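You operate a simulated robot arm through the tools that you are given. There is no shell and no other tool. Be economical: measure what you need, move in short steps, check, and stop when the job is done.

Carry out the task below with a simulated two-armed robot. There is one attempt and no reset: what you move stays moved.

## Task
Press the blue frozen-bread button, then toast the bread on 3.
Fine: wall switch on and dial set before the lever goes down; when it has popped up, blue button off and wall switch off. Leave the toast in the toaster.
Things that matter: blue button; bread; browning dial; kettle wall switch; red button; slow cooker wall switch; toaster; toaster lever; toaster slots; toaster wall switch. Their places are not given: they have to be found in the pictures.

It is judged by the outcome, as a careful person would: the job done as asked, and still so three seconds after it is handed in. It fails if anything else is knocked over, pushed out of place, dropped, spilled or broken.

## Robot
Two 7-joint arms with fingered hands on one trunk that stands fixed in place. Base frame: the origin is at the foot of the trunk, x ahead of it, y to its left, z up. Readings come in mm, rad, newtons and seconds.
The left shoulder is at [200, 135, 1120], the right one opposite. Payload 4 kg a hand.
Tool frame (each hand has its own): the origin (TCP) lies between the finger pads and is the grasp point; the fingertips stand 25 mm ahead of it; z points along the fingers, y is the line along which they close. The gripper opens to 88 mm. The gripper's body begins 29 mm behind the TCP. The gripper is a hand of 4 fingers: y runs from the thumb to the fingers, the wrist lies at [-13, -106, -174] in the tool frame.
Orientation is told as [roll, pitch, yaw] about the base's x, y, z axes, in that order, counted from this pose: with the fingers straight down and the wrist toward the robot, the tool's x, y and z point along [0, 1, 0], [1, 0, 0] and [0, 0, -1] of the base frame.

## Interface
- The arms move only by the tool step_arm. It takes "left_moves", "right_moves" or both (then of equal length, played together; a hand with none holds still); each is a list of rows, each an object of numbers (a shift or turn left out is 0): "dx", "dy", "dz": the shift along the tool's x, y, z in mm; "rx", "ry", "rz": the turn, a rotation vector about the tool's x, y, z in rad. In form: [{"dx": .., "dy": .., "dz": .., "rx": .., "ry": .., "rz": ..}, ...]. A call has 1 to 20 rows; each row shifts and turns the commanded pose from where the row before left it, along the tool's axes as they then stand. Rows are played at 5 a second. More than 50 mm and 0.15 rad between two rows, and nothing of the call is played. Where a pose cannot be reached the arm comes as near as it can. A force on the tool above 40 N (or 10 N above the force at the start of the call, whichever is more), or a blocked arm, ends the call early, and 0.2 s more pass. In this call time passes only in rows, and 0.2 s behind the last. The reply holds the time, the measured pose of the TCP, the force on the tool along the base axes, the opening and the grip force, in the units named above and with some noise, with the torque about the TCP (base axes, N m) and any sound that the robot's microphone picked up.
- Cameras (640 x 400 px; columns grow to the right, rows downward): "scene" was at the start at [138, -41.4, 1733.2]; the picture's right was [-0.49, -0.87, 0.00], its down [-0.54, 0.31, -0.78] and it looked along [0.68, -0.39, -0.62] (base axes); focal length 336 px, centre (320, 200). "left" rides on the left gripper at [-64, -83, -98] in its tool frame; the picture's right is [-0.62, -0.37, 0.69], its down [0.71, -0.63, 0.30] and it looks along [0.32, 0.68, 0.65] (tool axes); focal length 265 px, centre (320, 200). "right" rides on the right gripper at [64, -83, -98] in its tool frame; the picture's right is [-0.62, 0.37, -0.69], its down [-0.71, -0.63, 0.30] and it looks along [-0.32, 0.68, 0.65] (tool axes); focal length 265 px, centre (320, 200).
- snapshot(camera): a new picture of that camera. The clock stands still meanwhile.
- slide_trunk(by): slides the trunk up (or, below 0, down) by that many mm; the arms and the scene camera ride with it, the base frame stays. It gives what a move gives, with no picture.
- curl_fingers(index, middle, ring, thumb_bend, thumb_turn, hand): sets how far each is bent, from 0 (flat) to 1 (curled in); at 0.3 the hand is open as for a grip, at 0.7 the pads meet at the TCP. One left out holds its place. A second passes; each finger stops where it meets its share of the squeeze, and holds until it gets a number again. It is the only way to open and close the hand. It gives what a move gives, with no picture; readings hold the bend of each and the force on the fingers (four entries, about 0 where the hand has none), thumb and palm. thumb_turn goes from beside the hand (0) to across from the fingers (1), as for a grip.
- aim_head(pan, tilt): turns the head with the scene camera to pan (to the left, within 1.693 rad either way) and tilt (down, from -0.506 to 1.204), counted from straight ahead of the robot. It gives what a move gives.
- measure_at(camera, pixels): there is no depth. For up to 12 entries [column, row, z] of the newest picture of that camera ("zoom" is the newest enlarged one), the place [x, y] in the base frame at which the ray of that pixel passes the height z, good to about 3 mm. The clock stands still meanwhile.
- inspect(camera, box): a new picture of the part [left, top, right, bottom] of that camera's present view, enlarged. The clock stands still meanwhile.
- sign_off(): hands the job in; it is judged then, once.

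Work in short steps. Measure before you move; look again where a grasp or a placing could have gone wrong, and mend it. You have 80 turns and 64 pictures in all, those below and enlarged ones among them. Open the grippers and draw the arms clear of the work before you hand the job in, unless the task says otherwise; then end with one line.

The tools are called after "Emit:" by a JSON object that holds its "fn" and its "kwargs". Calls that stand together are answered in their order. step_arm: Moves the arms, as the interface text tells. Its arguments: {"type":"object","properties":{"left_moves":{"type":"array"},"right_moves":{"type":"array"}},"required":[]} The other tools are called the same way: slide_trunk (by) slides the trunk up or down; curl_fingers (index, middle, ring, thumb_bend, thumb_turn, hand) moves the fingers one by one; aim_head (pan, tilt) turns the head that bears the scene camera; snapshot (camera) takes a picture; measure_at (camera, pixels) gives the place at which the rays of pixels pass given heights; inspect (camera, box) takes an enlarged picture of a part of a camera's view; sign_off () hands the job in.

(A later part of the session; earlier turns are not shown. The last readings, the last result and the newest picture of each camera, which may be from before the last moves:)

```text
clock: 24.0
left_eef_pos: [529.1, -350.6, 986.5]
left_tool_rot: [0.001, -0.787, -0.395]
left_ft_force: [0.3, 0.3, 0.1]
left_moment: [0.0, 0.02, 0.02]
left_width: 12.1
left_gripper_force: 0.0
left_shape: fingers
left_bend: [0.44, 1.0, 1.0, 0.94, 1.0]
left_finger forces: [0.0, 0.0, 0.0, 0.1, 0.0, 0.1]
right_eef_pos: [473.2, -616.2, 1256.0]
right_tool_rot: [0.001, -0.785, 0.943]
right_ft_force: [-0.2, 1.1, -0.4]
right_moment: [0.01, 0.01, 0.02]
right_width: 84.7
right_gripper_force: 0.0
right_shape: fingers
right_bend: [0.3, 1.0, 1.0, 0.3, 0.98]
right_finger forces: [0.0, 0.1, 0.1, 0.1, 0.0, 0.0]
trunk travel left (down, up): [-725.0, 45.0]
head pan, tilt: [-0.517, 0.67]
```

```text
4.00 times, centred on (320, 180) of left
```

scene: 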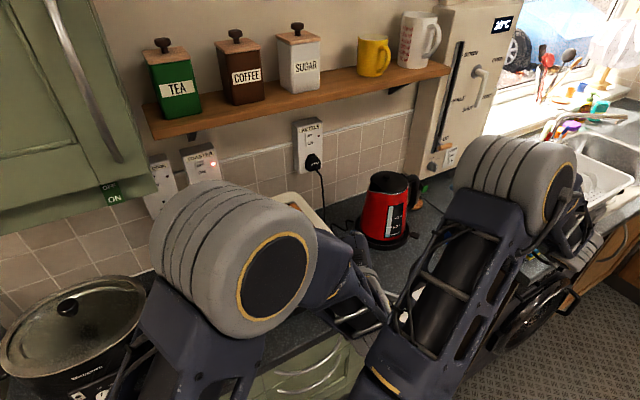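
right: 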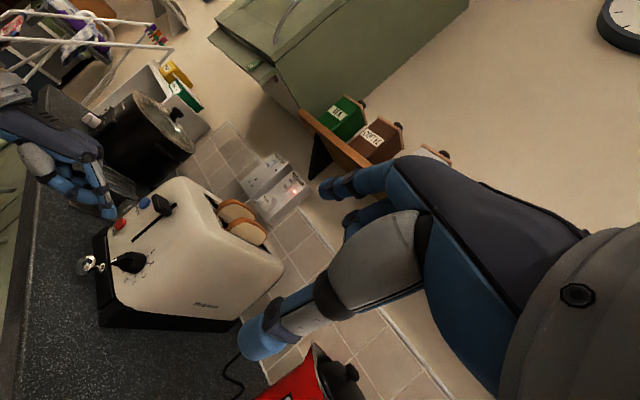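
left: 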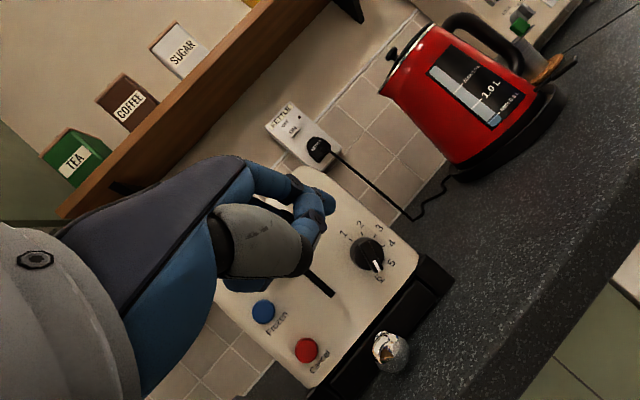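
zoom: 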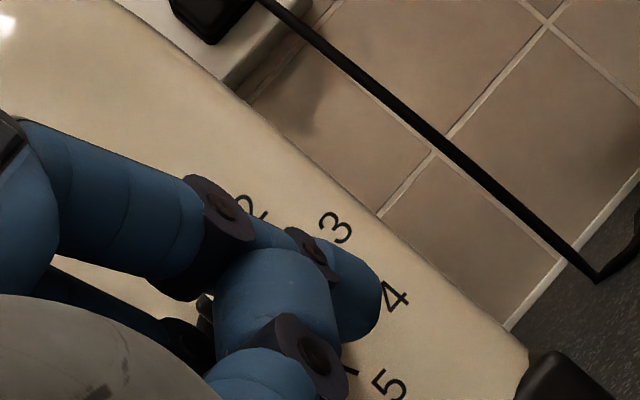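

The pointer is now near 1; I must bring it about 80° clockwise. I go to the upper left of the knob (tip ≈16 mm above centre, 22 mm left) and advance.

Emit:
{"fn": "step_arm", "kwargs": {"left_moves": [{"dx": 14.5, "dy": 4.5, "dz": -13.1}, {"dx": 14.5, "dy": 4.5, "dz": -13.1}, {}, {"dx": 3.5, "dy": 5.86, "dz": 5.86}, {"dx": 3.5, "dy": 5.86, "dz": 5.86}, {"dx": 3.5, "dy": 5.86, "dz": 5.86}, {"dx": 3.5, "dy": 5.86, "dz": 5.86}, {}]}}

Emit:
{"fn": "inspect", "kwargs": {"camera": "right", "box": [84, 210, 180, 270]}}

Emit:
{"fn": "inspect", "kwargs": {"camera": "left", "box": [260, 150, 420, 250]}}

```text
clock: 25.8
left_eef_pos: [562.3, -322.2, 1011.6]
left_tool_rot: [-0.001, -0.788, -0.399]
left_ft_force: [0.7, 0.0, 0.8]
left_moment: [0.05, 0.03, -0.02]
left_width: 12.2
left_gripper_force: 0.1
left_shape: fingers
left_bend: [0.44, 1.0, 1.0, 0.94, 1.0]
left_finger forces: [0.1, 0.0, 0.0, 0.0, 0.1, 0.1]
right_eef_pos: [474.2, -619.2, 1255.1]
right_tool_rot: [-0.001, -0.786, 0.944]
right_ft_force: [0.0, 0.1, -0.7]
right_moment: [0.0, -0.01, 0.0]
right_width: 84.8
right_gripper_force: 0.0
right_shape: fingers
right_bend: [0.3, 1.0, 1.0, 0.3, 0.98]
right_finger forces: [0.0, 0.0, 0.0, 0.1, 0.0, 0.0]
trunk travel left (down, up): [-725.0, 45.0]
head pan, tilt: [-0.517, 0.67]
```

```text
6.67 times, centred on (132, 240) of right
```

zoom: 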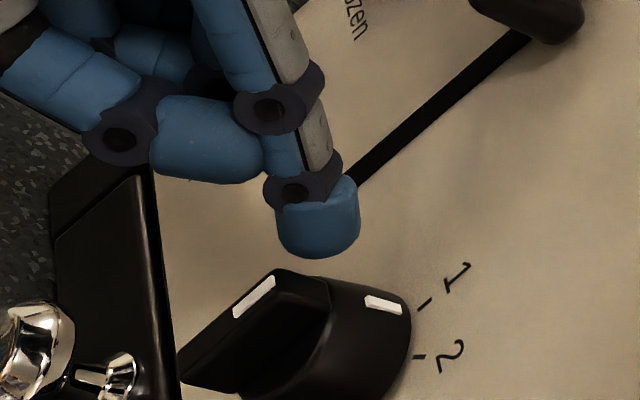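

```text
4.00 times, centred on (340, 200) of left
```

zoom: 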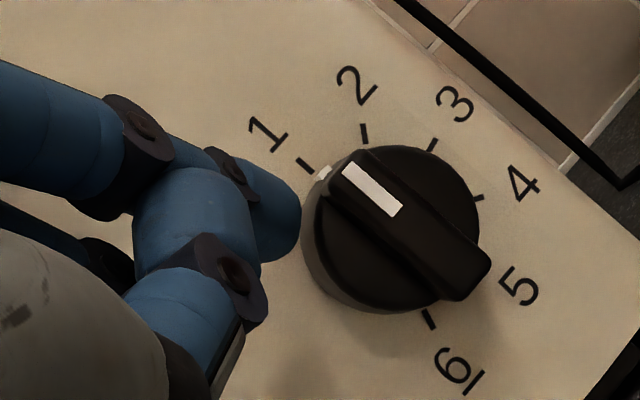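

The white marker on the skirt stands at 1. I push the pointer end to the right by about 22 mm and look.

Emit:
{"fn": "step_arm", "kwargs": {"left_moves": [{"dx": -3.68, "dy": 1.1, "dz": 1.1}, {"dx": -3.68, "dy": 1.1, "dz": 1.1}, {"dx": -3.68, "dy": 1.1, "dz": 1.1}, {"dx": -3.68, "dy": 1.1, "dz": 1.1}, {"dx": -3.68, "dy": 1.1, "dz": 1.1}]}}

Emit:
{"fn": "inspect", "kwargs": {"camera": "left", "box": [260, 150, 420, 250]}}

```text
clock: 27.0
left_eef_pos: [561.2, -342.4, 1010.7]
left_tool_rot: [0.0, -0.786, -0.399]
left_ft_force: [-0.6, 0.1, 0.6]
left_moment: [0.0, -0.01, 0.05]
left_width: 12.3
left_gripper_force: 0.5
left_shape: fingers
left_bend: [0.44, 1.0, 1.0, 0.94, 1.0]
left_finger forces: [1.1, 0.1, 0.0, 0.1, 0.0, 0.1]
right_eef_pos: [474.4, -618.2, 1255.1]
right_tool_rot: [-0.001, -0.785, 0.944]
right_ft_force: [0.3, -0.5, -0.8]
right_moment: [0.01, -0.02, -0.01]
right_width: 84.8
right_gripper_force: 0.1
right_shape: fingers
right_bend: [0.3, 1.0, 1.0, 0.3, 0.98]
right_finger forces: [0.1, 0.0, 0.0, 0.0, 0.0, 0.0]
trunk travel left (down, up): [-725.0, 45.0]
head pan, tilt: [-0.517, 0.67]
```

```text
4.00 times, centred on (340, 200) of left
```

zoom: 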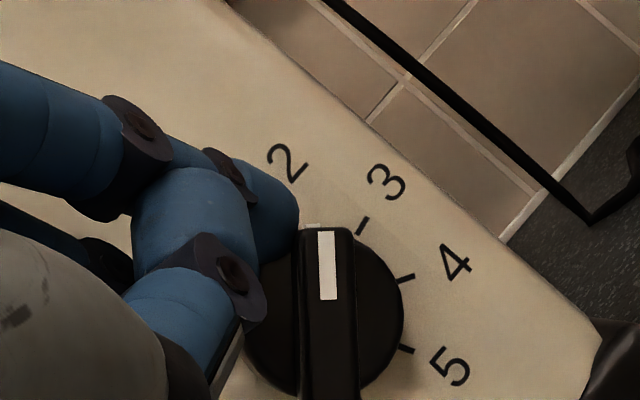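

Pointer is now at about 2.25; a few more mm, moving slightly down.

Emit:
{"fn": "step_arm", "kwargs": {"left_moves": [{"dx": -1.84, "dy": 0.06, "dz": 1.04}, {"dx": -1.84, "dy": 0.06, "dz": 1.04}, {"dx": -1.84, "dy": 0.06, "dz": 1.04}]}}

Emit:
{"fn": "inspect", "kwargs": {"camera": "left", "box": [260, 150, 420, 250]}}

```text
clock: 27.8
left_eef_pos: [562.2, -346.2, 1007.7]
left_tool_rot: [0.0, -0.785, -0.4]
left_ft_force: [-0.1, 0.9, 1.3]
left_moment: [-0.01, -0.02, 0.0]
left_width: 12.0
left_gripper_force: 0.4
left_shape: fingers
left_bend: [0.44, 1.0, 1.0, 0.94, 1.0]
left_finger forces: [0.5, 0.0, 0.0, 0.0, 0.0, 0.0]
right_eef_pos: [474.0, -617.3, 1256.0]
right_tool_rot: [0.0, -0.785, 0.943]
right_ft_force: [-1.0, -0.3, -0.6]
right_moment: [-0.02, 0.01, -0.01]
right_width: 84.9
right_gripper_force: 0.0
right_shape: fingers
right_bend: [0.3, 1.0, 1.0, 0.3, 0.98]
right_finger forces: [0.1, 0.0, 0.0, 0.0, 0.0, 0.1]
trunk travel left (down, up): [-725.0, 45.0]
head pan, tilt: [-0.517, 0.67]
```

```text
4.00 times, centred on (340, 200) of left
```

zoom: 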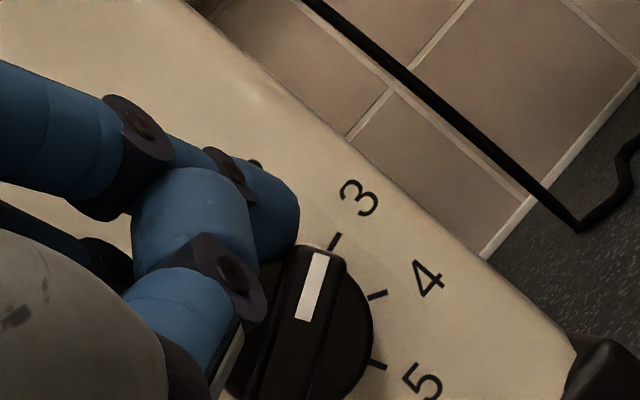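

Now about 2.6 (angle -75°, target -60°). A little more.

Emit:
{"fn": "step_arm", "kwargs": {"left_moves": [{"dx": -1.84, "dy": 0.06, "dz": 1.04}, {"dx": -1.84, "dy": 0.06, "dz": 1.04}]}}

Emit:
{"fn": "inspect", "kwargs": {"camera": "left", "box": [260, 150, 420, 250]}}

Emit:
{"fn": "inspect", "kwargs": {"camera": "right", "box": [84, 220, 180, 280]}}

```text
clock: 28.4
left_eef_pos: [561.7, -352.3, 1006.7]
left_tool_rot: [0.0, -0.787, -0.401]
left_ft_force: [-0.3, 0.1, -0.5]
left_moment: [0.0, -0.01, 0.01]
left_width: 12.4
left_gripper_force: 0.1
left_shape: fingers
left_bend: [0.44, 1.0, 1.0, 0.94, 1.0]
left_finger forces: [0.0, 0.0, 0.0, 0.1, 0.1, 0.0]
right_eef_pos: [473.3, -618.2, 1255.7]
right_tool_rot: [-0.001, -0.786, 0.943]
right_ft_force: [-0.7, -0.3, 0.4]
right_moment: [-0.04, 0.0, -0.03]
right_width: 84.8
right_gripper_force: 0.1
right_shape: fingers
right_bend: [0.3, 1.0, 1.0, 0.3, 0.98]
right_finger forces: [0.0, 0.0, 0.0, 0.0, 0.0, 0.0]
trunk travel left (down, up): [-725.0, 45.0]
head pan, tilt: [-0.517, 0.67]
```

```text
4.00 times, centred on (340, 200) of left
```

zoom: 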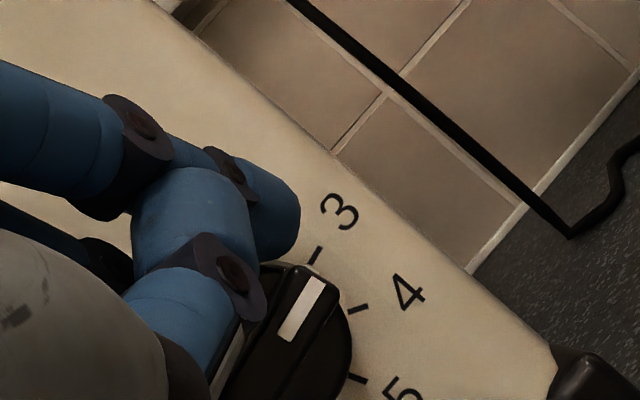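

```text
6.67 times, centred on (132, 250) of right
```

zoom: 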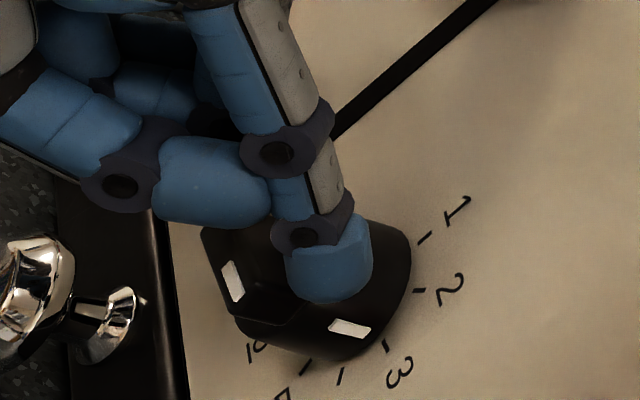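

Angle ≈ -61°, on 3. I back straight off and check from both cameras.

Emit:
{"fn": "step_arm", "kwargs": {"left_moves": [{"dx": -3.9, "dy": -6.5, "dz": -6.5}, {"dx": -3.9, "dy": -6.5, "dz": -6.5}, {"dx": -5.2, "dy": -8.7, "dz": -8.7}, {"dx": 30, "dy": 5, "dz": -24}, {"dx": 30, "dy": 5, "dz": -24}, {}]}}

Emit:
{"fn": "inspect", "kwargs": {"camera": "left", "box": [300, 160, 492, 280]}}

Emit:
{"fn": "inspect", "kwargs": {"camera": "right", "box": [84, 210, 180, 270]}}

```text
clock: 29.8
left_eef_pos: [527.4, -286.2, 1048.5]
left_tool_rot: [0.0, -0.789, -0.4]
left_ft_force: [0.0, -0.8, 0.7]
left_moment: [0.0, -0.01, 0.0]
left_width: 12.3
left_gripper_force: 0.1
left_shape: fingers
left_bend: [0.44, 1.0, 1.0, 0.94, 1.0]
left_finger forces: [0.1, 0.1, 0.0, 0.0, 0.0, 0.0]
right_eef_pos: [474.2, -619.3, 1255.5]
right_tool_rot: [0.001, -0.786, 0.942]
right_ft_force: [-0.2, -0.6, -0.4]
right_moment: [0.0, -0.01, 0.02]
right_width: 84.6
right_gripper_force: 0.0
right_shape: fingers
right_bend: [0.3, 1.0, 1.0, 0.3, 0.98]
right_finger forces: [0.0, 0.0, 0.0, 0.1, 0.0, 0.1]
trunk travel left (down, up): [-725.0, 45.0]
head pan, tilt: [-0.517, 0.67]
```

```text
3.33 times, centred on (396, 220) of left
```

zoom: 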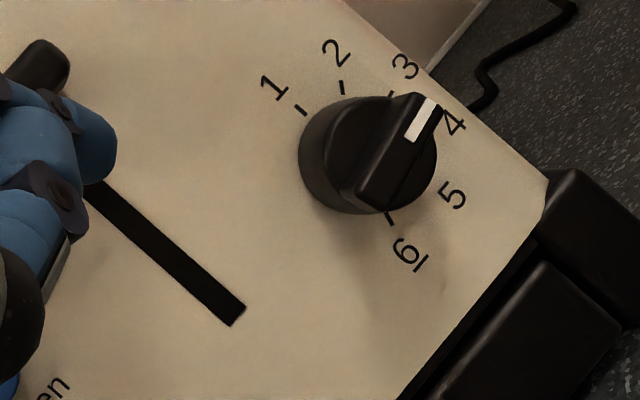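

```text
6.67 times, centred on (132, 240) of right
```

zoom: 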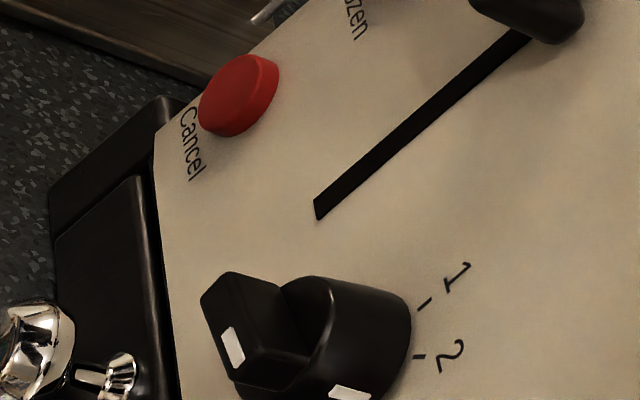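

I look again at the skirt mark versus tick 3 from the right camera, closely.

Emit:
{"fn": "inspect", "kwargs": {"camera": "right", "box": [112, 245, 160, 275]}}

Emit:
{"fn": "inspect", "kwargs": {"camera": "left", "box": [380, 175, 444, 235]}}

```text
13.33 times, centred on (136, 260) of right
```

zoom: 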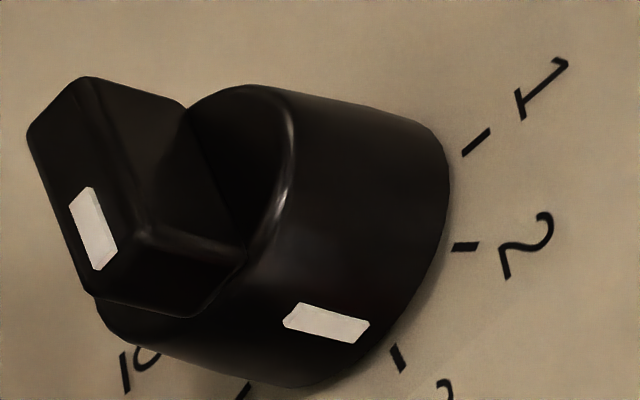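

```text
6.67 times, centred on (412, 205) of left
```

zoom: 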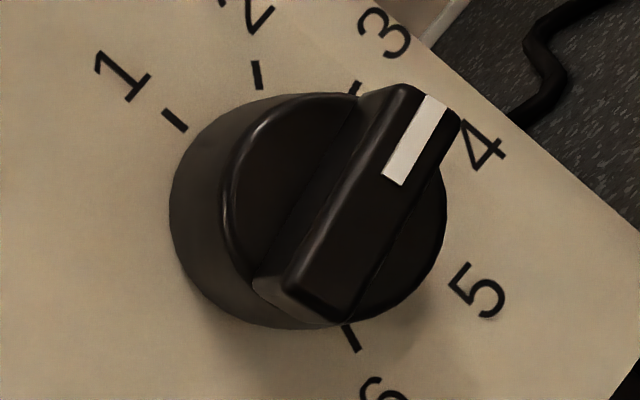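

The dial's mark lines up with 3. Next the blue button at (≈605,-251,1041): I place the tip about 25 mm before it.

Emit:
{"fn": "step_arm", "kwargs": {"left_moves": [{"dx": 27.5, "dy": -6.4, "dz": 0.7}, {"dx": 27.5, "dy": -6.4, "dz": 0.7}, {}]}}

Emit:
{"fn": "inspect", "kwargs": {"camera": "left", "box": [240, 140, 432, 260]}}

Emit:
{"fn": "inspect", "kwargs": {"camera": "right", "box": [84, 170, 180, 230]}}

```text
clock: 30.6
left_eef_pos: [541.2, -231.1, 1038.7]
left_tool_rot: [0.0, -0.788, -0.399]
left_ft_force: [-0.2, -0.1, -0.7]
left_moment: [0.01, 0.03, -0.03]
left_width: 12.3
left_gripper_force: 0.0
left_shape: fingers
left_bend: [0.44, 1.0, 1.0, 0.94, 1.0]
left_finger forces: [0.1, 0.0, 0.0, 0.0, 0.0, 0.0]
right_eef_pos: [473.2, -617.3, 1255.5]
right_tool_rot: [0.001, -0.785, 0.942]
right_ft_force: [0.4, -0.6, 0.2]
right_moment: [0.02, -0.01, -0.01]
right_width: 84.7
right_gripper_force: 0.1
right_shape: fingers
right_bend: [0.3, 1.0, 1.0, 0.3, 0.98]
right_finger forces: [0.0, 0.0, 0.0, 0.0, 0.0, 0.1]
trunk travel left (down, up): [-725.0, 45.0]
head pan, tilt: [-0.517, 0.67]
```

```text
3.33 times, centred on (336, 200) of left
```

zoom: 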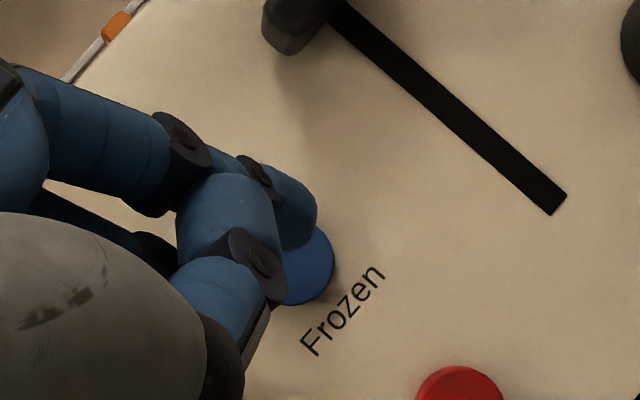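

```text
6.67 times, centred on (132, 200) of right
```

zoom: 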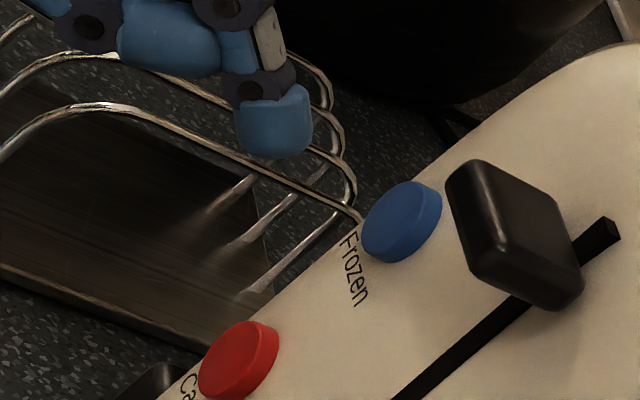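

The tip is slightly high/right; I drop 7 mm, shift 3 mm left, and advance 30 mm in 5 mm steps.

Emit:
{"fn": "step_arm", "kwargs": {"left_moves": [{"dx": 2.8, "dy": -5.8, "dz": 4.1}, {"dx": 1.95, "dy": 3.25, "dz": 3.25}, {"dx": 1.95, "dy": 3.25, "dz": 3.25}, {"dx": 1.95, "dy": 3.25, "dz": 3.25}, {"dx": 1.95, "dy": 3.25, "dz": 3.25}, {"dx": 1.95, "dy": 3.25, "dz": 3.25}]}}

Emit:
{"fn": "inspect", "kwargs": {"camera": "right", "box": [84, 170, 180, 230]}}

```text
clock: 32.0
left_eef_pos: [565.7, -229.6, 1031.9]
left_tool_rot: [-0.002, -0.788, -0.401]
left_ft_force: [-0.3, 0.1, 0.3]
left_moment: [0.01, 0.0, 0.0]
left_width: 12.2
left_gripper_force: 0.0
left_shape: fingers
left_bend: [0.44, 1.0, 1.0, 0.94, 1.0]
left_finger forces: [0.1, 0.0, 0.1, 0.1, 0.1, 0.0]
right_eef_pos: [474.1, -618.1, 1255.5]
right_tool_rot: [0.0, -0.784, 0.943]
right_ft_force: [0.3, 0.5, 0.4]
right_moment: [-0.01, 0.0, -0.03]
right_width: 84.8
right_gripper_force: 0.0
right_shape: fingers
right_bend: [0.3, 1.0, 1.0, 0.3, 0.98]
right_finger forces: [0.1, 0.1, 0.0, 0.0, 0.0, 0.1]
trunk travel left (down, up): [-725.0, 45.0]
head pan, tilt: [-0.517, 0.67]
```

```text
6.67 times, centred on (132, 200) of right
```

zoom: 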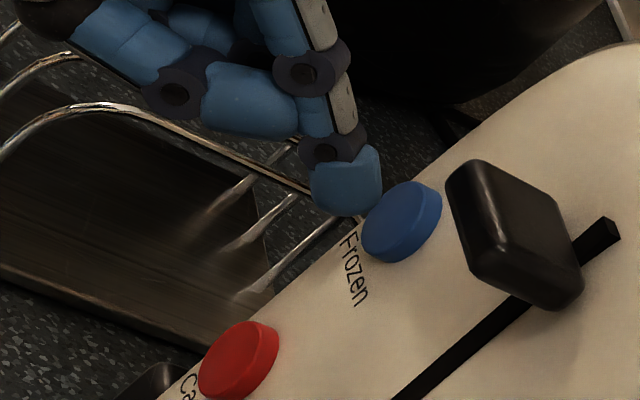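

The tip approaches; aim slightly higher by 3 mm and press on in 4 mm steps.

Emit:
{"fn": "step_arm", "kwargs": {"left_moves": [{"dx": 1.56, "dy": 4.7, "dz": 0.5}, {"dx": 1.56, "dy": 2.6, "dz": 2.6}, {"dx": 1.56, "dy": 2.6, "dz": 2.6}, {"dx": 1.56, "dy": 2.6, "dz": 2.6}]}}

Emit:
{"fn": "inspect", "kwargs": {"camera": "right", "box": [84, 170, 180, 230]}}

```text
clock: 33.0
left_eef_pos: [580.0, -229.8, 1035.3]
left_tool_rot: [-0.002, -0.787, -0.403]
left_ft_force: [-11.3, 0.7, 2.6]
left_moment: [-0.04, -0.16, -0.23]
left_width: 11.2
left_gripper_force: 7.1
left_shape: fingers
left_bend: [0.45, 1.0, 1.0, 0.94, 1.0]
left_finger forces: [12.7, 0.1, 0.1, 0.0, 0.1, 0.0]
right_eef_pos: [472.4, -617.9, 1254.8]
right_tool_rot: [-0.003, -0.786, 0.945]
right_ft_force: [-0.4, -0.7, 0.0]
right_moment: [0.02, 0.03, 0.03]
right_width: 84.4
right_gripper_force: 0.1
right_shape: fingers
right_bend: [0.3, 1.0, 1.0, 0.3, 0.98]
right_finger forces: [0.0, 0.1, 0.0, 0.0, 0.1, 0.0]
trunk travel left (down, up): [-725.0, 45.0]
head pan, tilt: [-0.517, 0.67]
heard: click
```

```text
6.67 times, centred on (132, 200) of right
```

zoom: 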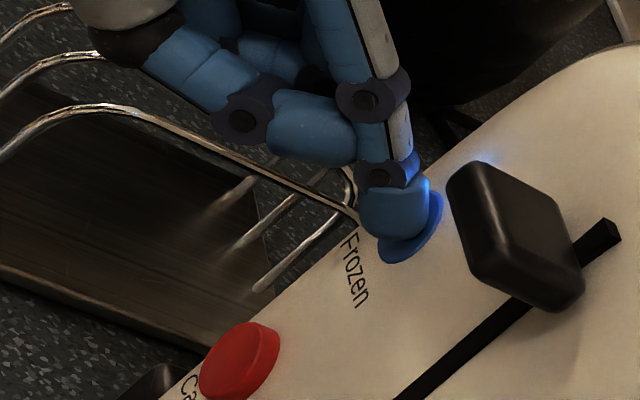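

Click, and the blue button lights. I retract, then rise to above the lever (≈(601,-306,1081)).

Emit:
{"fn": "step_arm", "kwargs": {"left_moves": [{"dx": -5.85, "dy": -9.75, "dz": -9.75}, {"dx": -5.85, "dy": -9.75, "dz": -9.75}, {"dx": -17.7, "dy": 23, "dz": -12.4}, {"dx": -17.7, "dy": 23, "dz": -12.4}, {"dx": -17.7, "dy": 23, "dz": -12.4}, {}]}}

Emit:
{"fn": "inspect", "kwargs": {"camera": "right", "box": [84, 160, 212, 240]}}

Emit:
{"fn": "inspect", "kwargs": {"camera": "left", "box": [240, 140, 432, 260]}}

```text
clock: 34.4
left_eef_pos: [552.0, -286.8, 1110.0]
left_tool_rot: [0.001, -0.787, -0.4]
left_ft_force: [-0.3, -0.3, 0.1]
left_moment: [0.01, -0.01, -0.02]
left_width: 12.4
left_gripper_force: 0.1
left_shape: fingers
left_bend: [0.44, 1.0, 1.0, 0.94, 1.0]
left_finger forces: [0.1, 0.0, 0.0, 0.0, 0.0, 0.1]
right_eef_pos: [474.1, -618.9, 1255.7]
right_tool_rot: [0.0, -0.785, 0.943]
right_ft_force: [0.0, -0.4, 0.7]
right_moment: [0.03, -0.02, 0.01]
right_width: 85.0
right_gripper_force: 0.1
right_shape: fingers
right_bend: [0.3, 1.0, 1.0, 0.3, 0.98]
right_finger forces: [0.0, 0.1, 0.0, 0.0, 0.0, 0.0]
trunk travel left (down, up): [-725.0, 45.0]
head pan, tilt: [-0.517, 0.67]
```

```text
5.00 times, centred on (148, 200) of right
```

zoom: 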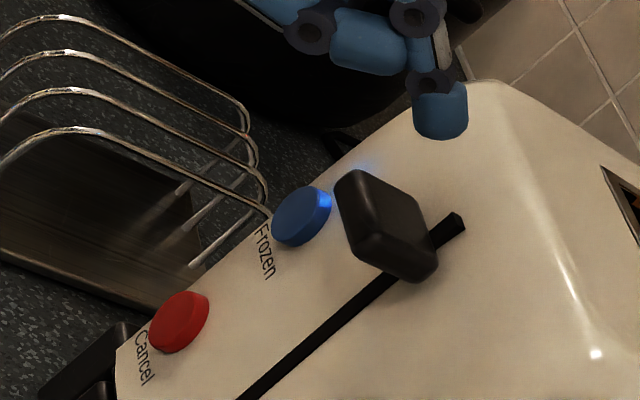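

```text
3.33 times, centred on (336, 200) of left
```

zoom: 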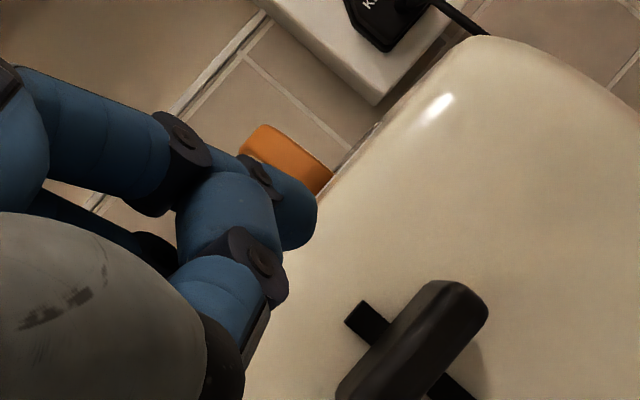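

The lever handle centre computes to (590,-306,1082). I move 20 mm forward so the tip is above it, then press down in steps.

Emit:
{"fn": "step_arm", "kwargs": {"left_moves": [{"dx": 3.9, "dy": 6.5, "dz": 6.5}, {"dx": 3.9, "dy": 6.5, "dz": 6.5}, {"dy": -4.24, "dz": 4.24}, {"dy": -4.24, "dz": 4.24}, {"dy": -4.24, "dz": 4.24}]}}

Emit:
{"fn": "inspect", "kwargs": {"camera": "right", "box": [84, 160, 212, 240]}}

```text
clock: 35.6
left_eef_pos: [571.3, -286.5, 1093.1]
left_tool_rot: [0.001, -0.787, -0.4]
left_ft_force: [0.3, 0.5, -1.0]
left_moment: [-0.03, 0.01, 0.0]
left_width: 12.5
left_gripper_force: 0.0
left_shape: fingers
left_bend: [0.44, 1.0, 1.0, 0.94, 1.0]
left_finger forces: [0.0, 0.0, 0.0, 0.0, 0.1, 0.0]
right_eef_pos: [473.4, -617.9, 1255.3]
right_tool_rot: [-0.001, -0.786, 0.941]
right_ft_force: [0.1, 0.4, 0.0]
right_moment: [-0.01, -0.01, 0.0]
right_width: 84.6
right_gripper_force: 0.0
right_shape: fingers
right_bend: [0.3, 1.0, 1.0, 0.3, 0.98]
right_finger forces: [0.0, 0.1, 0.0, 0.0, 0.1, 0.0]
trunk travel left (down, up): [-725.0, 45.0]
head pan, tilt: [-0.517, 0.67]
```

```text
5.00 times, centred on (148, 200) of right
```

zoom: 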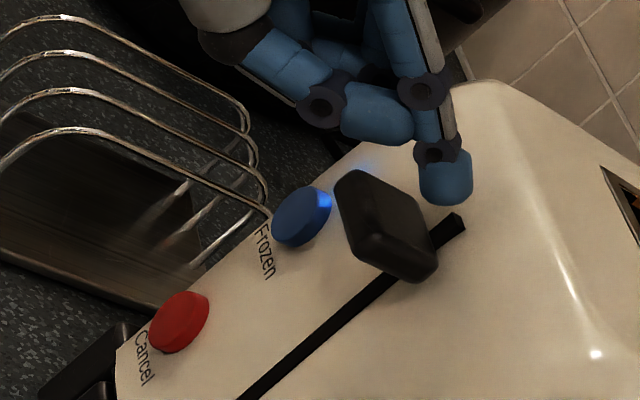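

Tip is just above the lever near the face. Press down 54 mm.

Emit:
{"fn": "step_arm", "kwargs": {"left_moves": [{"dy": -4.24, "dz": 4.24}, {"dy": -4.24, "dz": 4.24}, {"dy": -4.24, "dz": 4.24}, {"dy": -4.24, "dz": 4.24}, {"dy": -4.24, "dz": 4.24}, {"dy": -4.24, "dz": 4.24}, {"dy": -4.24, "dz": 4.24}, {"dy": -4.24, "dz": 4.24}, {"dy": -4.24, "dz": 4.24}]}}

Emit:
{"fn": "inspect", "kwargs": {"camera": "right", "box": [84, 180, 212, 260]}}

```text
clock: 37.6
left_eef_pos: [570.7, -286.8, 1039.2]
left_tool_rot: [0.0, -0.787, -0.402]
left_ft_force: [-1.1, -0.1, 2.1]
left_moment: [-0.07, -0.05, 0.01]
left_width: 12.7
left_gripper_force: 0.3
left_shape: fingers
left_bend: [0.43, 1.0, 1.0, 0.94, 1.0]
left_finger forces: [1.6, 0.0, 0.0, 0.0, 0.1, 0.0]
right_eef_pos: [474.1, -617.7, 1256.0]
right_tool_rot: [-0.001, -0.783, 0.944]
right_ft_force: [1.0, 0.1, 0.0]
right_moment: [0.01, -0.01, 0.0]
right_width: 84.8
right_gripper_force: 0.1
right_shape: fingers
right_bend: [0.3, 1.0, 1.0, 0.3, 0.98]
right_finger forces: [0.0, 0.0, 0.0, 0.0, 0.0, 0.0]
trunk travel left (down, up): [-725.0, 45.0]
head pan, tilt: [-0.517, 0.67]
```

```text
5.00 times, centred on (148, 220) of right
```

zoom: 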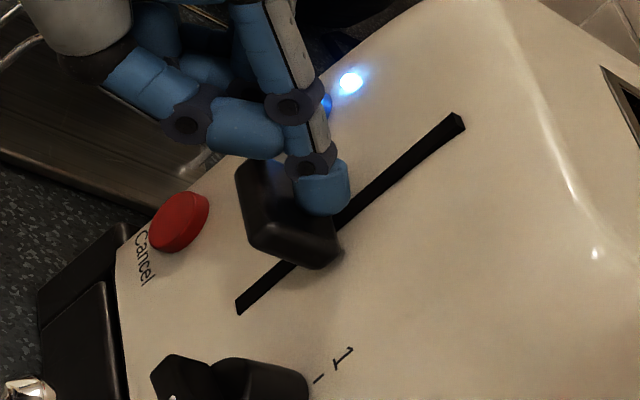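

Lever moving down with low force. Continue up to 30 mm until it clicks.

Emit:
{"fn": "step_arm", "kwargs": {"left_moves": [{"dy": -3.5, "dz": 3.5}, {"dy": -3.5, "dz": 3.5}, {"dy": -3.5, "dz": 3.5}, {"dy": -3.5, "dz": 3.5}]}}

Emit:
{"fn": "inspect", "kwargs": {"camera": "right", "box": [84, 190, 212, 270]}}

```text
clock: 38.6
left_eef_pos: [572.0, -286.9, 1017.7]
left_tool_rot: [0.0, -0.788, -0.4]
left_ft_force: [0.5, -0.3, -0.1]
left_moment: [0.0, 0.03, 0.0]
left_width: 12.9
left_gripper_force: 0.1
left_shape: fingers
left_bend: [0.43, 1.0, 1.0, 0.94, 1.0]
left_finger forces: [0.0, 0.0, 0.1, 0.1, 0.0, 0.0]
right_eef_pos: [473.4, -619.0, 1255.1]
right_tool_rot: [-0.001, -0.786, 0.941]
right_ft_force: [0.1, -0.5, -0.8]
right_moment: [-0.03, 0.02, 0.02]
right_width: 84.6
right_gripper_force: 0.1
right_shape: fingers
right_bend: [0.3, 1.0, 1.0, 0.3, 0.98]
right_finger forces: [0.1, 0.0, 0.0, 0.1, 0.1, 0.0]
trunk travel left (down, up): [-725.0, 45.0]
head pan, tilt: [-0.517, 0.67]
```

```text
5.00 times, centred on (148, 230) of right
```

zoom: 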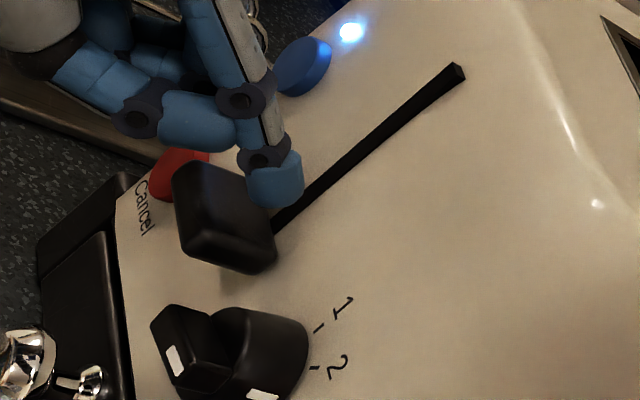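

Force fell to zero and the lever appears at the bottom; I press 5 mm further to confirm it is latched.

Emit:
{"fn": "step_arm", "kwargs": {"left_moves": [{"dy": -2, "dz": 2}, {"dy": -2, "dz": 2}]}}

Emit:
{"fn": "step_arm", "kwargs": {"left_moves": [{"dy": 7, "dz": -7}, {"dy": 7, "dz": -7}, {"dx": -8, "dy": -10, "dz": -14}]}}

Emit:
{"fn": "inspect", "kwargs": {"camera": "right", "box": [84, 160, 244, 260]}}

```text
clock: 39.2
left_eef_pos: [573.0, -287.8, 1014.1]
left_tool_rot: [0.0, -0.786, -0.399]
left_ft_force: [-0.5, 0.6, -0.8]
left_moment: [0.0, 0.0, 0.0]
left_width: 12.9
left_gripper_force: 0.1
left_shape: fingers
left_bend: [0.43, 1.0, 1.0, 0.94, 1.0]
left_finger forces: [0.0, 0.0, 0.0, 0.0, 0.1, 0.0]
right_eef_pos: [473.9, -616.7, 1254.9]
right_tool_rot: [0.0, -0.785, 0.942]
right_ft_force: [0.0, -0.4, -0.2]
right_moment: [0.0, -0.02, 0.02]
right_width: 84.9
right_gripper_force: 0.1
right_shape: fingers
right_bend: [0.3, 1.0, 1.0, 0.3, 0.98]
right_finger forces: [0.0, 0.0, 0.0, 0.0, 0.0, 0.0]
trunk travel left (down, up): [-725.0, 45.0]
head pan, tilt: [-0.517, 0.67]
```

```text
clock: 40.0
left_eef_pos: [553.2, -287.3, 1035.2]
left_tool_rot: [0.0, -0.788, -0.4]
left_ft_force: [-0.3, 0.2, -0.8]
left_moment: [0.0, 0.0, 0.0]
left_width: 12.6
left_gripper_force: 0.0
left_shape: fingers
left_bend: [0.43, 1.0, 1.0, 0.94, 1.0]
left_finger forces: [0.0, 0.0, 0.0, 0.1, 0.0, 0.0]
right_eef_pos: [475.7, -618.4, 1255.5]
right_tool_rot: [0.002, -0.784, 0.942]
right_ft_force: [0.0, 0.0, -1.2]
right_moment: [0.0, 0.0, 0.0]
right_width: 84.7
right_gripper_force: 0.0
right_shape: fingers
right_bend: [0.3, 1.0, 1.0, 0.3, 0.98]
right_finger forces: [0.1, 0.1, 0.1, 0.0, 0.0, 0.0]
trunk travel left (down, up): [-725.0, 45.0]
head pan, tilt: [-0.517, 0.67]
```

```text
4.00 times, centred on (164, 210) of right
```

zoom: 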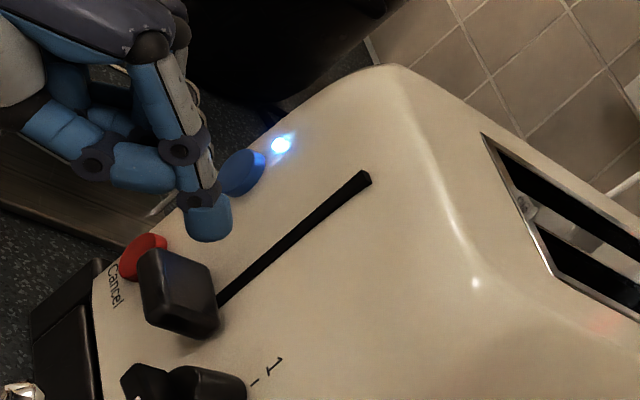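

Lever stays down, bread lowered. I move the hand to in front of the blue button (clear of it) and wait, listening for the pop.

Emit:
{"fn": "step_arm", "kwargs": {"left_moves": [{"dx": 25, "dy": -10.2, "dz": -10.9}, {"dx": 25, "dy": -10.2, "dz": -10.9}, {}, {}, {}, {}, {}, {}, {}, {}, {}, {}, {}, {}, {}, {}, {}, {}, {}, {}]}}

Emit:
{"fn": "step_arm", "kwargs": {"left_moves": [{}, {}, {}, {}, {}, {}, {}, {}, {}, {}, {}, {}, {}, {}, {}, {}, {}, {}, {}, {}]}}

Emit:
{"fn": "step_arm", "kwargs": {"left_moves": [{}, {}, {}, {}, {}, {}, {}, {}, {}, {}, {}, {}, {}, {}, {}, {}, {}, {}, {}, {}]}}

Emit:
{"fn": "step_arm", "kwargs": {"left_moves": [{}, {}, {}, {}, {}, {}, {}, {}, {}, {}, {}, {}, {}, {}, {}, {}, {}, {}, {}, {}]}}

Emit:
{"fn": "inspect", "kwargs": {"camera": "right", "box": [84, 160, 244, 260]}}

```text
clock: 44.2
left_eef_pos: [545.7, -228.8, 1037.0]
left_tool_rot: [0.001, -0.788, -0.399]
left_ft_force: [0.0, -0.7, 0.9]
left_moment: [0.01, -0.03, 0.0]
left_width: 12.8
left_gripper_force: 0.1
left_shape: fingers
left_bend: [0.43, 1.0, 1.0, 0.94, 1.0]
left_finger forces: [0.0, 0.1, 0.1, 0.0, 0.1, 0.1]
right_eef_pos: [473.9, -617.7, 1254.7]
right_tool_rot: [0.0, -0.785, 0.942]
right_ft_force: [-0.3, -0.1, 1.8]
right_moment: [0.0, -0.02, 0.0]
right_width: 84.9
right_gripper_force: 0.1
right_shape: fingers
right_bend: [0.3, 1.0, 1.0, 0.3, 0.98]
right_finger forces: [0.1, 0.0, 0.0, 0.1, 0.1, 0.1]
trunk travel left (down, up): [-725.0, 45.0]
head pan, tilt: [-0.517, 0.67]
```

```text
clock: 48.4
left_eef_pos: [543.8, -230.2, 1036.1]
left_tool_rot: [0.0, -0.786, -0.399]
left_ft_force: [0.3, -0.4, 0.2]
left_moment: [0.01, -0.03, -0.01]
left_width: 12.6
left_gripper_force: 0.0
left_shape: fingers
left_bend: [0.43, 1.0, 1.0, 0.94, 1.0]
left_finger forces: [0.1, 0.1, 0.0, 0.0, 0.0, 0.1]
right_eef_pos: [473.9, -617.5, 1254.6]
right_tool_rot: [0.0, -0.784, 0.943]
right_ft_force: [0.3, 0.2, 0.0]
right_moment: [0.03, 0.01, 0.0]
right_width: 84.8
right_gripper_force: 0.2
right_shape: fingers
right_bend: [0.3, 1.0, 1.0, 0.3, 0.98]
right_finger forces: [0.1, 0.0, 0.0, 0.1, 0.0, 0.0]
trunk travel left (down, up): [-725.0, 45.0]
head pan, tilt: [-0.517, 0.67]
```

```text
clock: 52.6
left_eef_pos: [544.8, -230.5, 1037.2]
left_tool_rot: [-0.001, -0.787, -0.398]
left_ft_force: [-0.8, 0.3, 0.5]
left_moment: [0.0, 0.02, 0.03]
left_width: 12.8
left_gripper_force: 0.2
left_shape: fingers
left_bend: [0.43, 1.0, 1.0, 0.94, 1.0]
left_finger forces: [0.0, 0.1, 0.0, 0.0, 0.1, 0.0]
right_eef_pos: [473.8, -618.0, 1255.4]
right_tool_rot: [0.0, -0.784, 0.941]
right_ft_force: [0.0, -0.2, 0.6]
right_moment: [0.01, -0.01, -0.02]
right_width: 84.8
right_gripper_force: 0.1
right_shape: fingers
right_bend: [0.3, 1.0, 1.0, 0.3, 0.98]
right_finger forces: [0.0, 0.0, 0.1, 0.0, 0.0, 0.0]
trunk travel left (down, up): [-725.0, 45.0]
head pan, tilt: [-0.517, 0.67]
```

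```text
clock: 56.8
left_eef_pos: [545.3, -230.4, 1037.5]
left_tool_rot: [0.0, -0.787, -0.399]
left_ft_force: [0.1, 0.3, -0.5]
left_moment: [-0.03, 0.03, -0.02]
left_width: 12.7
left_gripper_force: 0.1
left_shape: fingers
left_bend: [0.43, 1.0, 1.0, 0.94, 1.0]
left_finger forces: [0.1, 0.0, 0.0, 0.0, 0.1, 0.1]
right_eef_pos: [475.0, -617.7, 1255.8]
right_tool_rot: [0.0, -0.785, 0.943]
right_ft_force: [-0.1, -0.3, 0.3]
right_moment: [0.03, -0.01, 0.01]
right_width: 85.0
right_gripper_force: 0.0
right_shape: fingers
right_bend: [0.3, 1.0, 1.0, 0.3, 0.98]
right_finger forces: [0.1, 0.0, 0.0, 0.1, 0.0, 0.0]
trunk travel left (down, up): [-725.0, 45.0]
head pan, tilt: [-0.517, 0.67]
heard: pop
```

```text
4.00 times, centred on (164, 210) of right
```

zoom: 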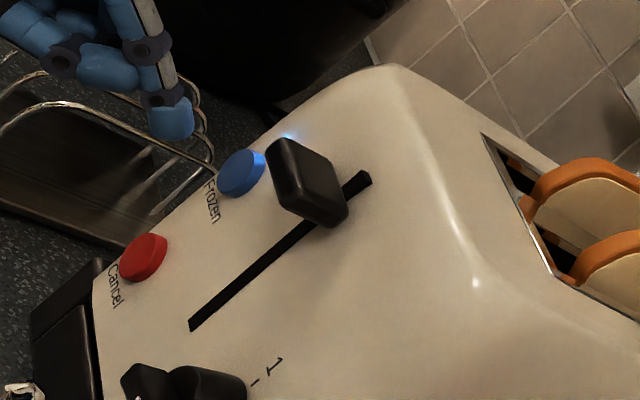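

Pop heard; toast up, blue still lit. Press blue again with the same line (TCP to x≈580).

Emit:
{"fn": "step_arm", "kwargs": {"left_moves": [{"dx": 1.95, "dy": 2.55, "dz": 3.95}, {"dx": 1.95, "dy": 2.55, "dz": 3.95}, {"dx": 1.95, "dy": 3.25, "dz": 3.25}, {"dx": 1.95, "dy": 3.25, "dz": 3.25}, {"dx": 1.95, "dy": 3.25, "dz": 3.25}, {"dx": 1.56, "dy": 2.6, "dz": 2.6}, {"dx": 1.56, "dy": 2.6, "dz": 2.6}, {"dx": 0.8, "dy": 1.3, "dz": 1.3}]}}

Emit:
{"fn": "step_arm", "kwargs": {"left_moves": [{"dx": -5.85, "dy": -9.75, "dz": -9.75}, {"dx": -5.85, "dy": -9.75, "dz": -9.75}, {"dx": -5.85, "dy": -9.75, "dz": -9.75}, {}]}}

Emit:
{"fn": "inspect", "kwargs": {"camera": "right", "box": [84, 160, 244, 260]}}

```text
clock: 58.6
left_eef_pos: [578.9, -230.0, 1034.8]
left_tool_rot: [-0.001, -0.785, -0.403]
left_ft_force: [-9.8, 0.7, 2.3]
left_moment: [-0.05, -0.12, -0.19]
left_width: 12.0
left_gripper_force: 4.4
left_shape: fingers
left_bend: [0.44, 1.0, 1.0, 0.94, 1.0]
left_finger forces: [9.3, 0.0, 0.1, 0.0, 0.0, 0.0]
right_eef_pos: [474.2, -617.8, 1255.9]
right_tool_rot: [-0.002, -0.785, 0.943]
right_ft_force: [0.3, -0.5, 0.6]
right_moment: [0.02, 0.03, 0.0]
right_width: 84.7
right_gripper_force: 0.2
right_shape: fingers
right_bend: [0.3, 1.0, 1.0, 0.3, 0.98]
right_finger forces: [0.1, 0.0, 0.0, 0.0, 0.0, 0.0]
trunk travel left (down, up): [-725.0, 45.0]
head pan, tilt: [-0.517, 0.67]
heard: click
```

```text
clock: 59.6
left_eef_pos: [535.1, -230.2, 1035.4]
left_tool_rot: [0.002, -0.787, -0.4]
left_ft_force: [-0.1, 0.4, 0.1]
left_moment: [-0.02, -0.01, -0.01]
left_width: 12.5
left_gripper_force: 0.0
left_shape: fingers
left_bend: [0.43, 1.0, 1.0, 0.94, 1.0]
left_finger forces: [0.1, 0.1, 0.1, 0.0, 0.0, 0.1]
right_eef_pos: [473.5, -617.0, 1254.5]
right_tool_rot: [-0.001, -0.786, 0.943]
right_ft_force: [0.0, -0.2, -0.2]
right_moment: [0.05, 0.0, -0.01]
right_width: 84.6
right_gripper_force: 0.0
right_shape: fingers
right_bend: [0.3, 1.0, 1.0, 0.3, 0.98]
right_finger forces: [0.0, 0.0, 0.1, 0.0, 0.0, 0.0]
trunk travel left (down, up): [-725.0, 45.0]
head pan, tilt: [-0.517, 0.67]
```

```text
4.00 times, centred on (164, 210) of right
```

zoom: 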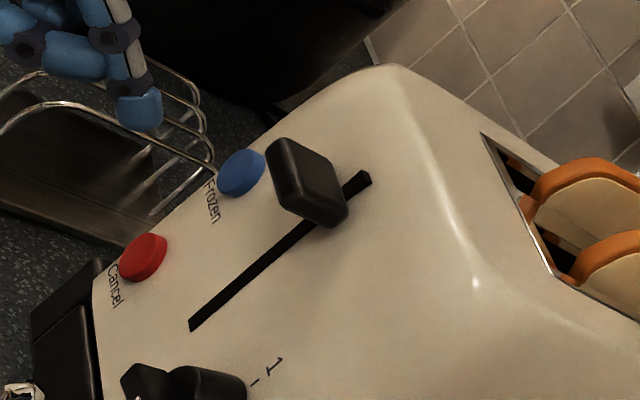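

Blue is off. Now back to the wall switch: rise, then forward to before the OFF half (TCP ≈(885,-127,1248)).

Emit:
{"fn": "step_arm", "kwargs": {"left_moves": [{"dx": 21.6, "dy": 32.5, "dz": -25.5}, {"dx": 21.6, "dy": 32.5, "dz": -25.5}, {"dx": 21.6, "dy": 32.5, "dz": -25.5}, {"dx": 21.6, "dy": 32.5, "dz": -25.5}, {"dx": 21.6, "dy": 32.5, "dz": -25.5}, {}, {"dx": 17.5, "dy": 26.8, "dz": 25.2}, {"dx": 17.5, "dy": 26.8, "dz": 25.2}, {"dx": 17.5, "dy": 26.8, "dz": 25.2}, {"dx": 17.5, "dy": 26.8, "dz": 25.2}, {"dx": 17.5, "dy": 26.8, "dz": 25.2}, {"dx": 17.5, "dy": 26.8, "dz": 25.2}, {"dx": 17.5, "dy": 26.8, "dz": 25.2}, {}]}}

Emit:
{"fn": "inspect", "kwargs": {"camera": "left", "box": [160, 100, 480, 300]}}

```text
clock: 62.6
left_eef_pos: [885.0, -126.7, 1247.0]
left_tool_rot: [0.001, -0.784, -0.4]
left_ft_force: [0.2, -0.5, 0.1]
left_moment: [-0.01, 0.01, 0.02]
left_width: 12.8
left_gripper_force: 0.1
left_shape: fingers
left_bend: [0.43, 1.0, 1.0, 0.94, 1.0]
left_finger forces: [0.1, 0.0, 0.1, 0.1, 0.1, 0.0]
right_eef_pos: [474.8, -616.8, 1256.4]
right_tool_rot: [-0.001, -0.785, 0.944]
right_ft_force: [-0.6, 0.2, -0.8]
right_moment: [0.01, -0.01, 0.02]
right_width: 85.0
right_gripper_force: 0.0
right_shape: fingers
right_bend: [0.3, 1.0, 1.0, 0.3, 0.98]
right_finger forces: [0.0, 0.0, 0.0, 0.0, 0.0, 0.0]
trunk travel left (down, up): [-725.0, 45.0]
head pan, tilt: [-0.517, 0.67]
```

```text
2.00 times, centred on (320, 200) of left
```

zoom: 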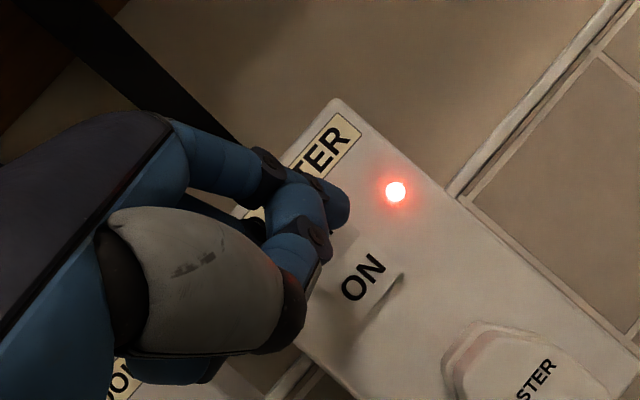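

Lamp on, tip slightly to the right of OFF. I shift 6 mm left and press forward in 5 mm steps.

Emit:
{"fn": "step_arm", "kwargs": {"left_moves": [{"dx": 5.5, "dy": -1.65, "dz": -1.65}, {"dx": 1.95, "dy": 3.25, "dz": 3.25}, {"dx": 1.95, "dy": 3.25, "dz": 3.25}, {"dx": 1.95, "dy": 3.25, "dz": 3.25}, {"dx": 1.95, "dy": 3.25, "dz": 3.25}, {"dx": 1.95, "dy": 3.25, "dz": 3.25}, {"dx": 1.95, "dy": 3.25, "dz": 3.25}]}}

Emit:
{"fn": "inspect", "kwargs": {"camera": "left", "box": [160, 100, 480, 300]}}

```text
clock: 64.2
left_eef_pos: [902.6, -123.8, 1243.4]
left_tool_rot: [-0.002, -0.771, -0.405]
left_ft_force: [-0.3, -0.4, 0.4]
left_moment: [-0.02, 0.01, 0.01]
left_width: 12.9
left_gripper_force: 0.0
left_shape: fingers
left_bend: [0.43, 1.0, 1.0, 0.94, 1.0]
left_finger forces: [0.0, 0.0, 0.0, 0.1, 0.1, 0.0]
right_eef_pos: [468.6, -616.5, 1257.7]
right_tool_rot: [-0.007, -0.786, 0.948]
right_ft_force: [-0.2, -0.4, 0.2]
right_moment: [0.01, 0.02, -0.02]
right_width: 84.6
right_gripper_force: 0.2
right_shape: fingers
right_bend: [0.3, 1.0, 1.0, 0.3, 0.98]
right_finger forces: [0.0, 0.0, 0.0, 0.0, 0.0, 0.0]
trunk travel left (down, up): [-725.0, 45.0]
head pan, tilt: [-0.517, 0.67]
```

```text
2.00 times, centred on (320, 200) of left
```

zoom: 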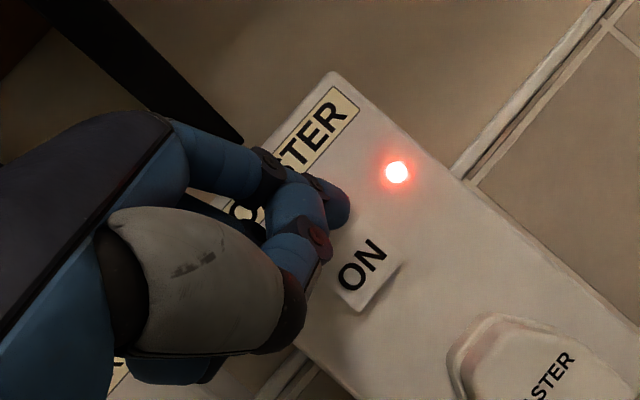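

Something other than the tool is resisting (pose lags at x=902 with no tool force, and the right hand shifted too). I look at the scene.

Emit:
{"fn": "snapshot", "kwargs": {"camera": "scene"}}

Emit:
{"fn": "snapshot", "kwargs": {"camera": "right"}}

```text
2 pictures are left
```

scene: 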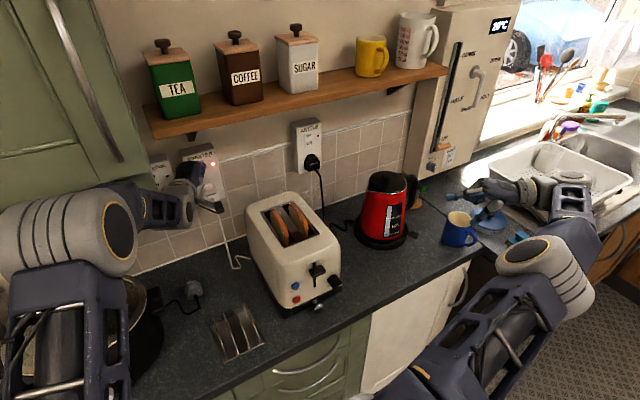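

```text
1 pictures are left
```

right: 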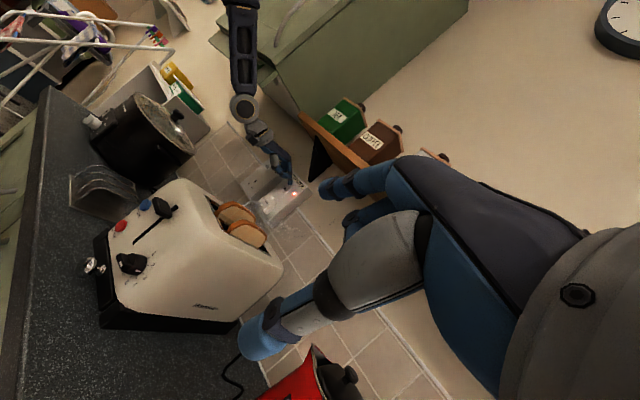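

The left forearm is at the corner of the green cabinet. I back off 30 mm, and flatten the hand (wrist lower by ~35 mm) so the forearm clears the cabinet.

Emit:
{"fn": "step_arm", "kwargs": {"left_moves": [{"dx": -5.85, "dy": -9.75, "dz": -9.75}, {"dx": -5.85, "dy": -9.75, "dz": -9.75}, {"dy": -7, "dz": 7}, {"rx": -0.08}, {"rx": -0.085}, {}]}}

```text
clock: 65.6
left_eef_pos: [883.2, -122.1, 1238.1]
left_tool_rot: [0.001, -0.954, -0.399]
left_ft_force: [-0.6, 0.6, 0.6]
left_moment: [-0.03, 0.03, 0.04]
left_width: 12.7
left_gripper_force: 0.1
left_shape: fingers
left_bend: [0.43, 1.0, 1.0, 0.94, 1.0]
left_finger forces: [0.0, 0.1, 0.0, 0.1, 0.0, 0.1]
right_eef_pos: [474.3, -617.7, 1254.9]
right_tool_rot: [0.0, -0.785, 0.943]
right_ft_force: [0.9, 0.3, 0.8]
right_moment: [0.0, 0.0, -0.02]
right_width: 84.9
right_gripper_force: 0.1
right_shape: fingers
right_bend: [0.3, 1.0, 1.0, 0.3, 0.98]
right_finger forces: [0.0, 0.1, 0.0, 0.0, 0.0, 0.0]
trunk travel left (down, up): [-725.0, 45.0]
head pan, tilt: [-0.517, 0.67]
```

Right-hand pose is back to normal, so the arm is free. I raise 3 mm and advance in 5 mm steps to press OFF.

Emit:
{"fn": "step_arm", "kwargs": {"left_moves": [{"dx": 1.95, "dy": 5.11, "dz": 2.03}, {"dx": 1.95, "dy": 2.66, "dz": 3.76}, {"dx": 1.95, "dy": 2.66, "dz": 3.76}, {"dx": 1.95, "dy": 2.66, "dz": 3.76}, {"dx": 1.95, "dy": 2.66, "dz": 3.76}]}}

```text
clock: 66.8
left_eef_pos: [909.7, -120.2, 1240.9]
left_tool_rot: [0.001, -0.949, -0.401]
left_ft_force: [-4.5, 1.1, 1.4]
left_moment: [-0.05, -0.16, -0.06]
left_width: 12.5
left_gripper_force: 3.2
left_shape: fingers
left_bend: [0.43, 1.0, 1.0, 0.94, 1.0]
left_finger forces: [5.1, 0.0, 0.0, 0.0, 0.1, 0.1]
right_eef_pos: [475.0, -617.4, 1256.3]
right_tool_rot: [0.0, -0.786, 0.945]
right_ft_force: [0.1, 0.1, -0.1]
right_moment: [0.02, 0.01, 0.02]
right_width: 84.7
right_gripper_force: 0.1
right_shape: fingers
right_bend: [0.3, 1.0, 1.0, 0.3, 0.98]
right_finger forces: [0.0, 0.1, 0.0, 0.0, 0.0, 0.0]
trunk travel left (down, up): [-725.0, 45.0]
head pan, tilt: [-0.517, 0.67]
heard: click
```

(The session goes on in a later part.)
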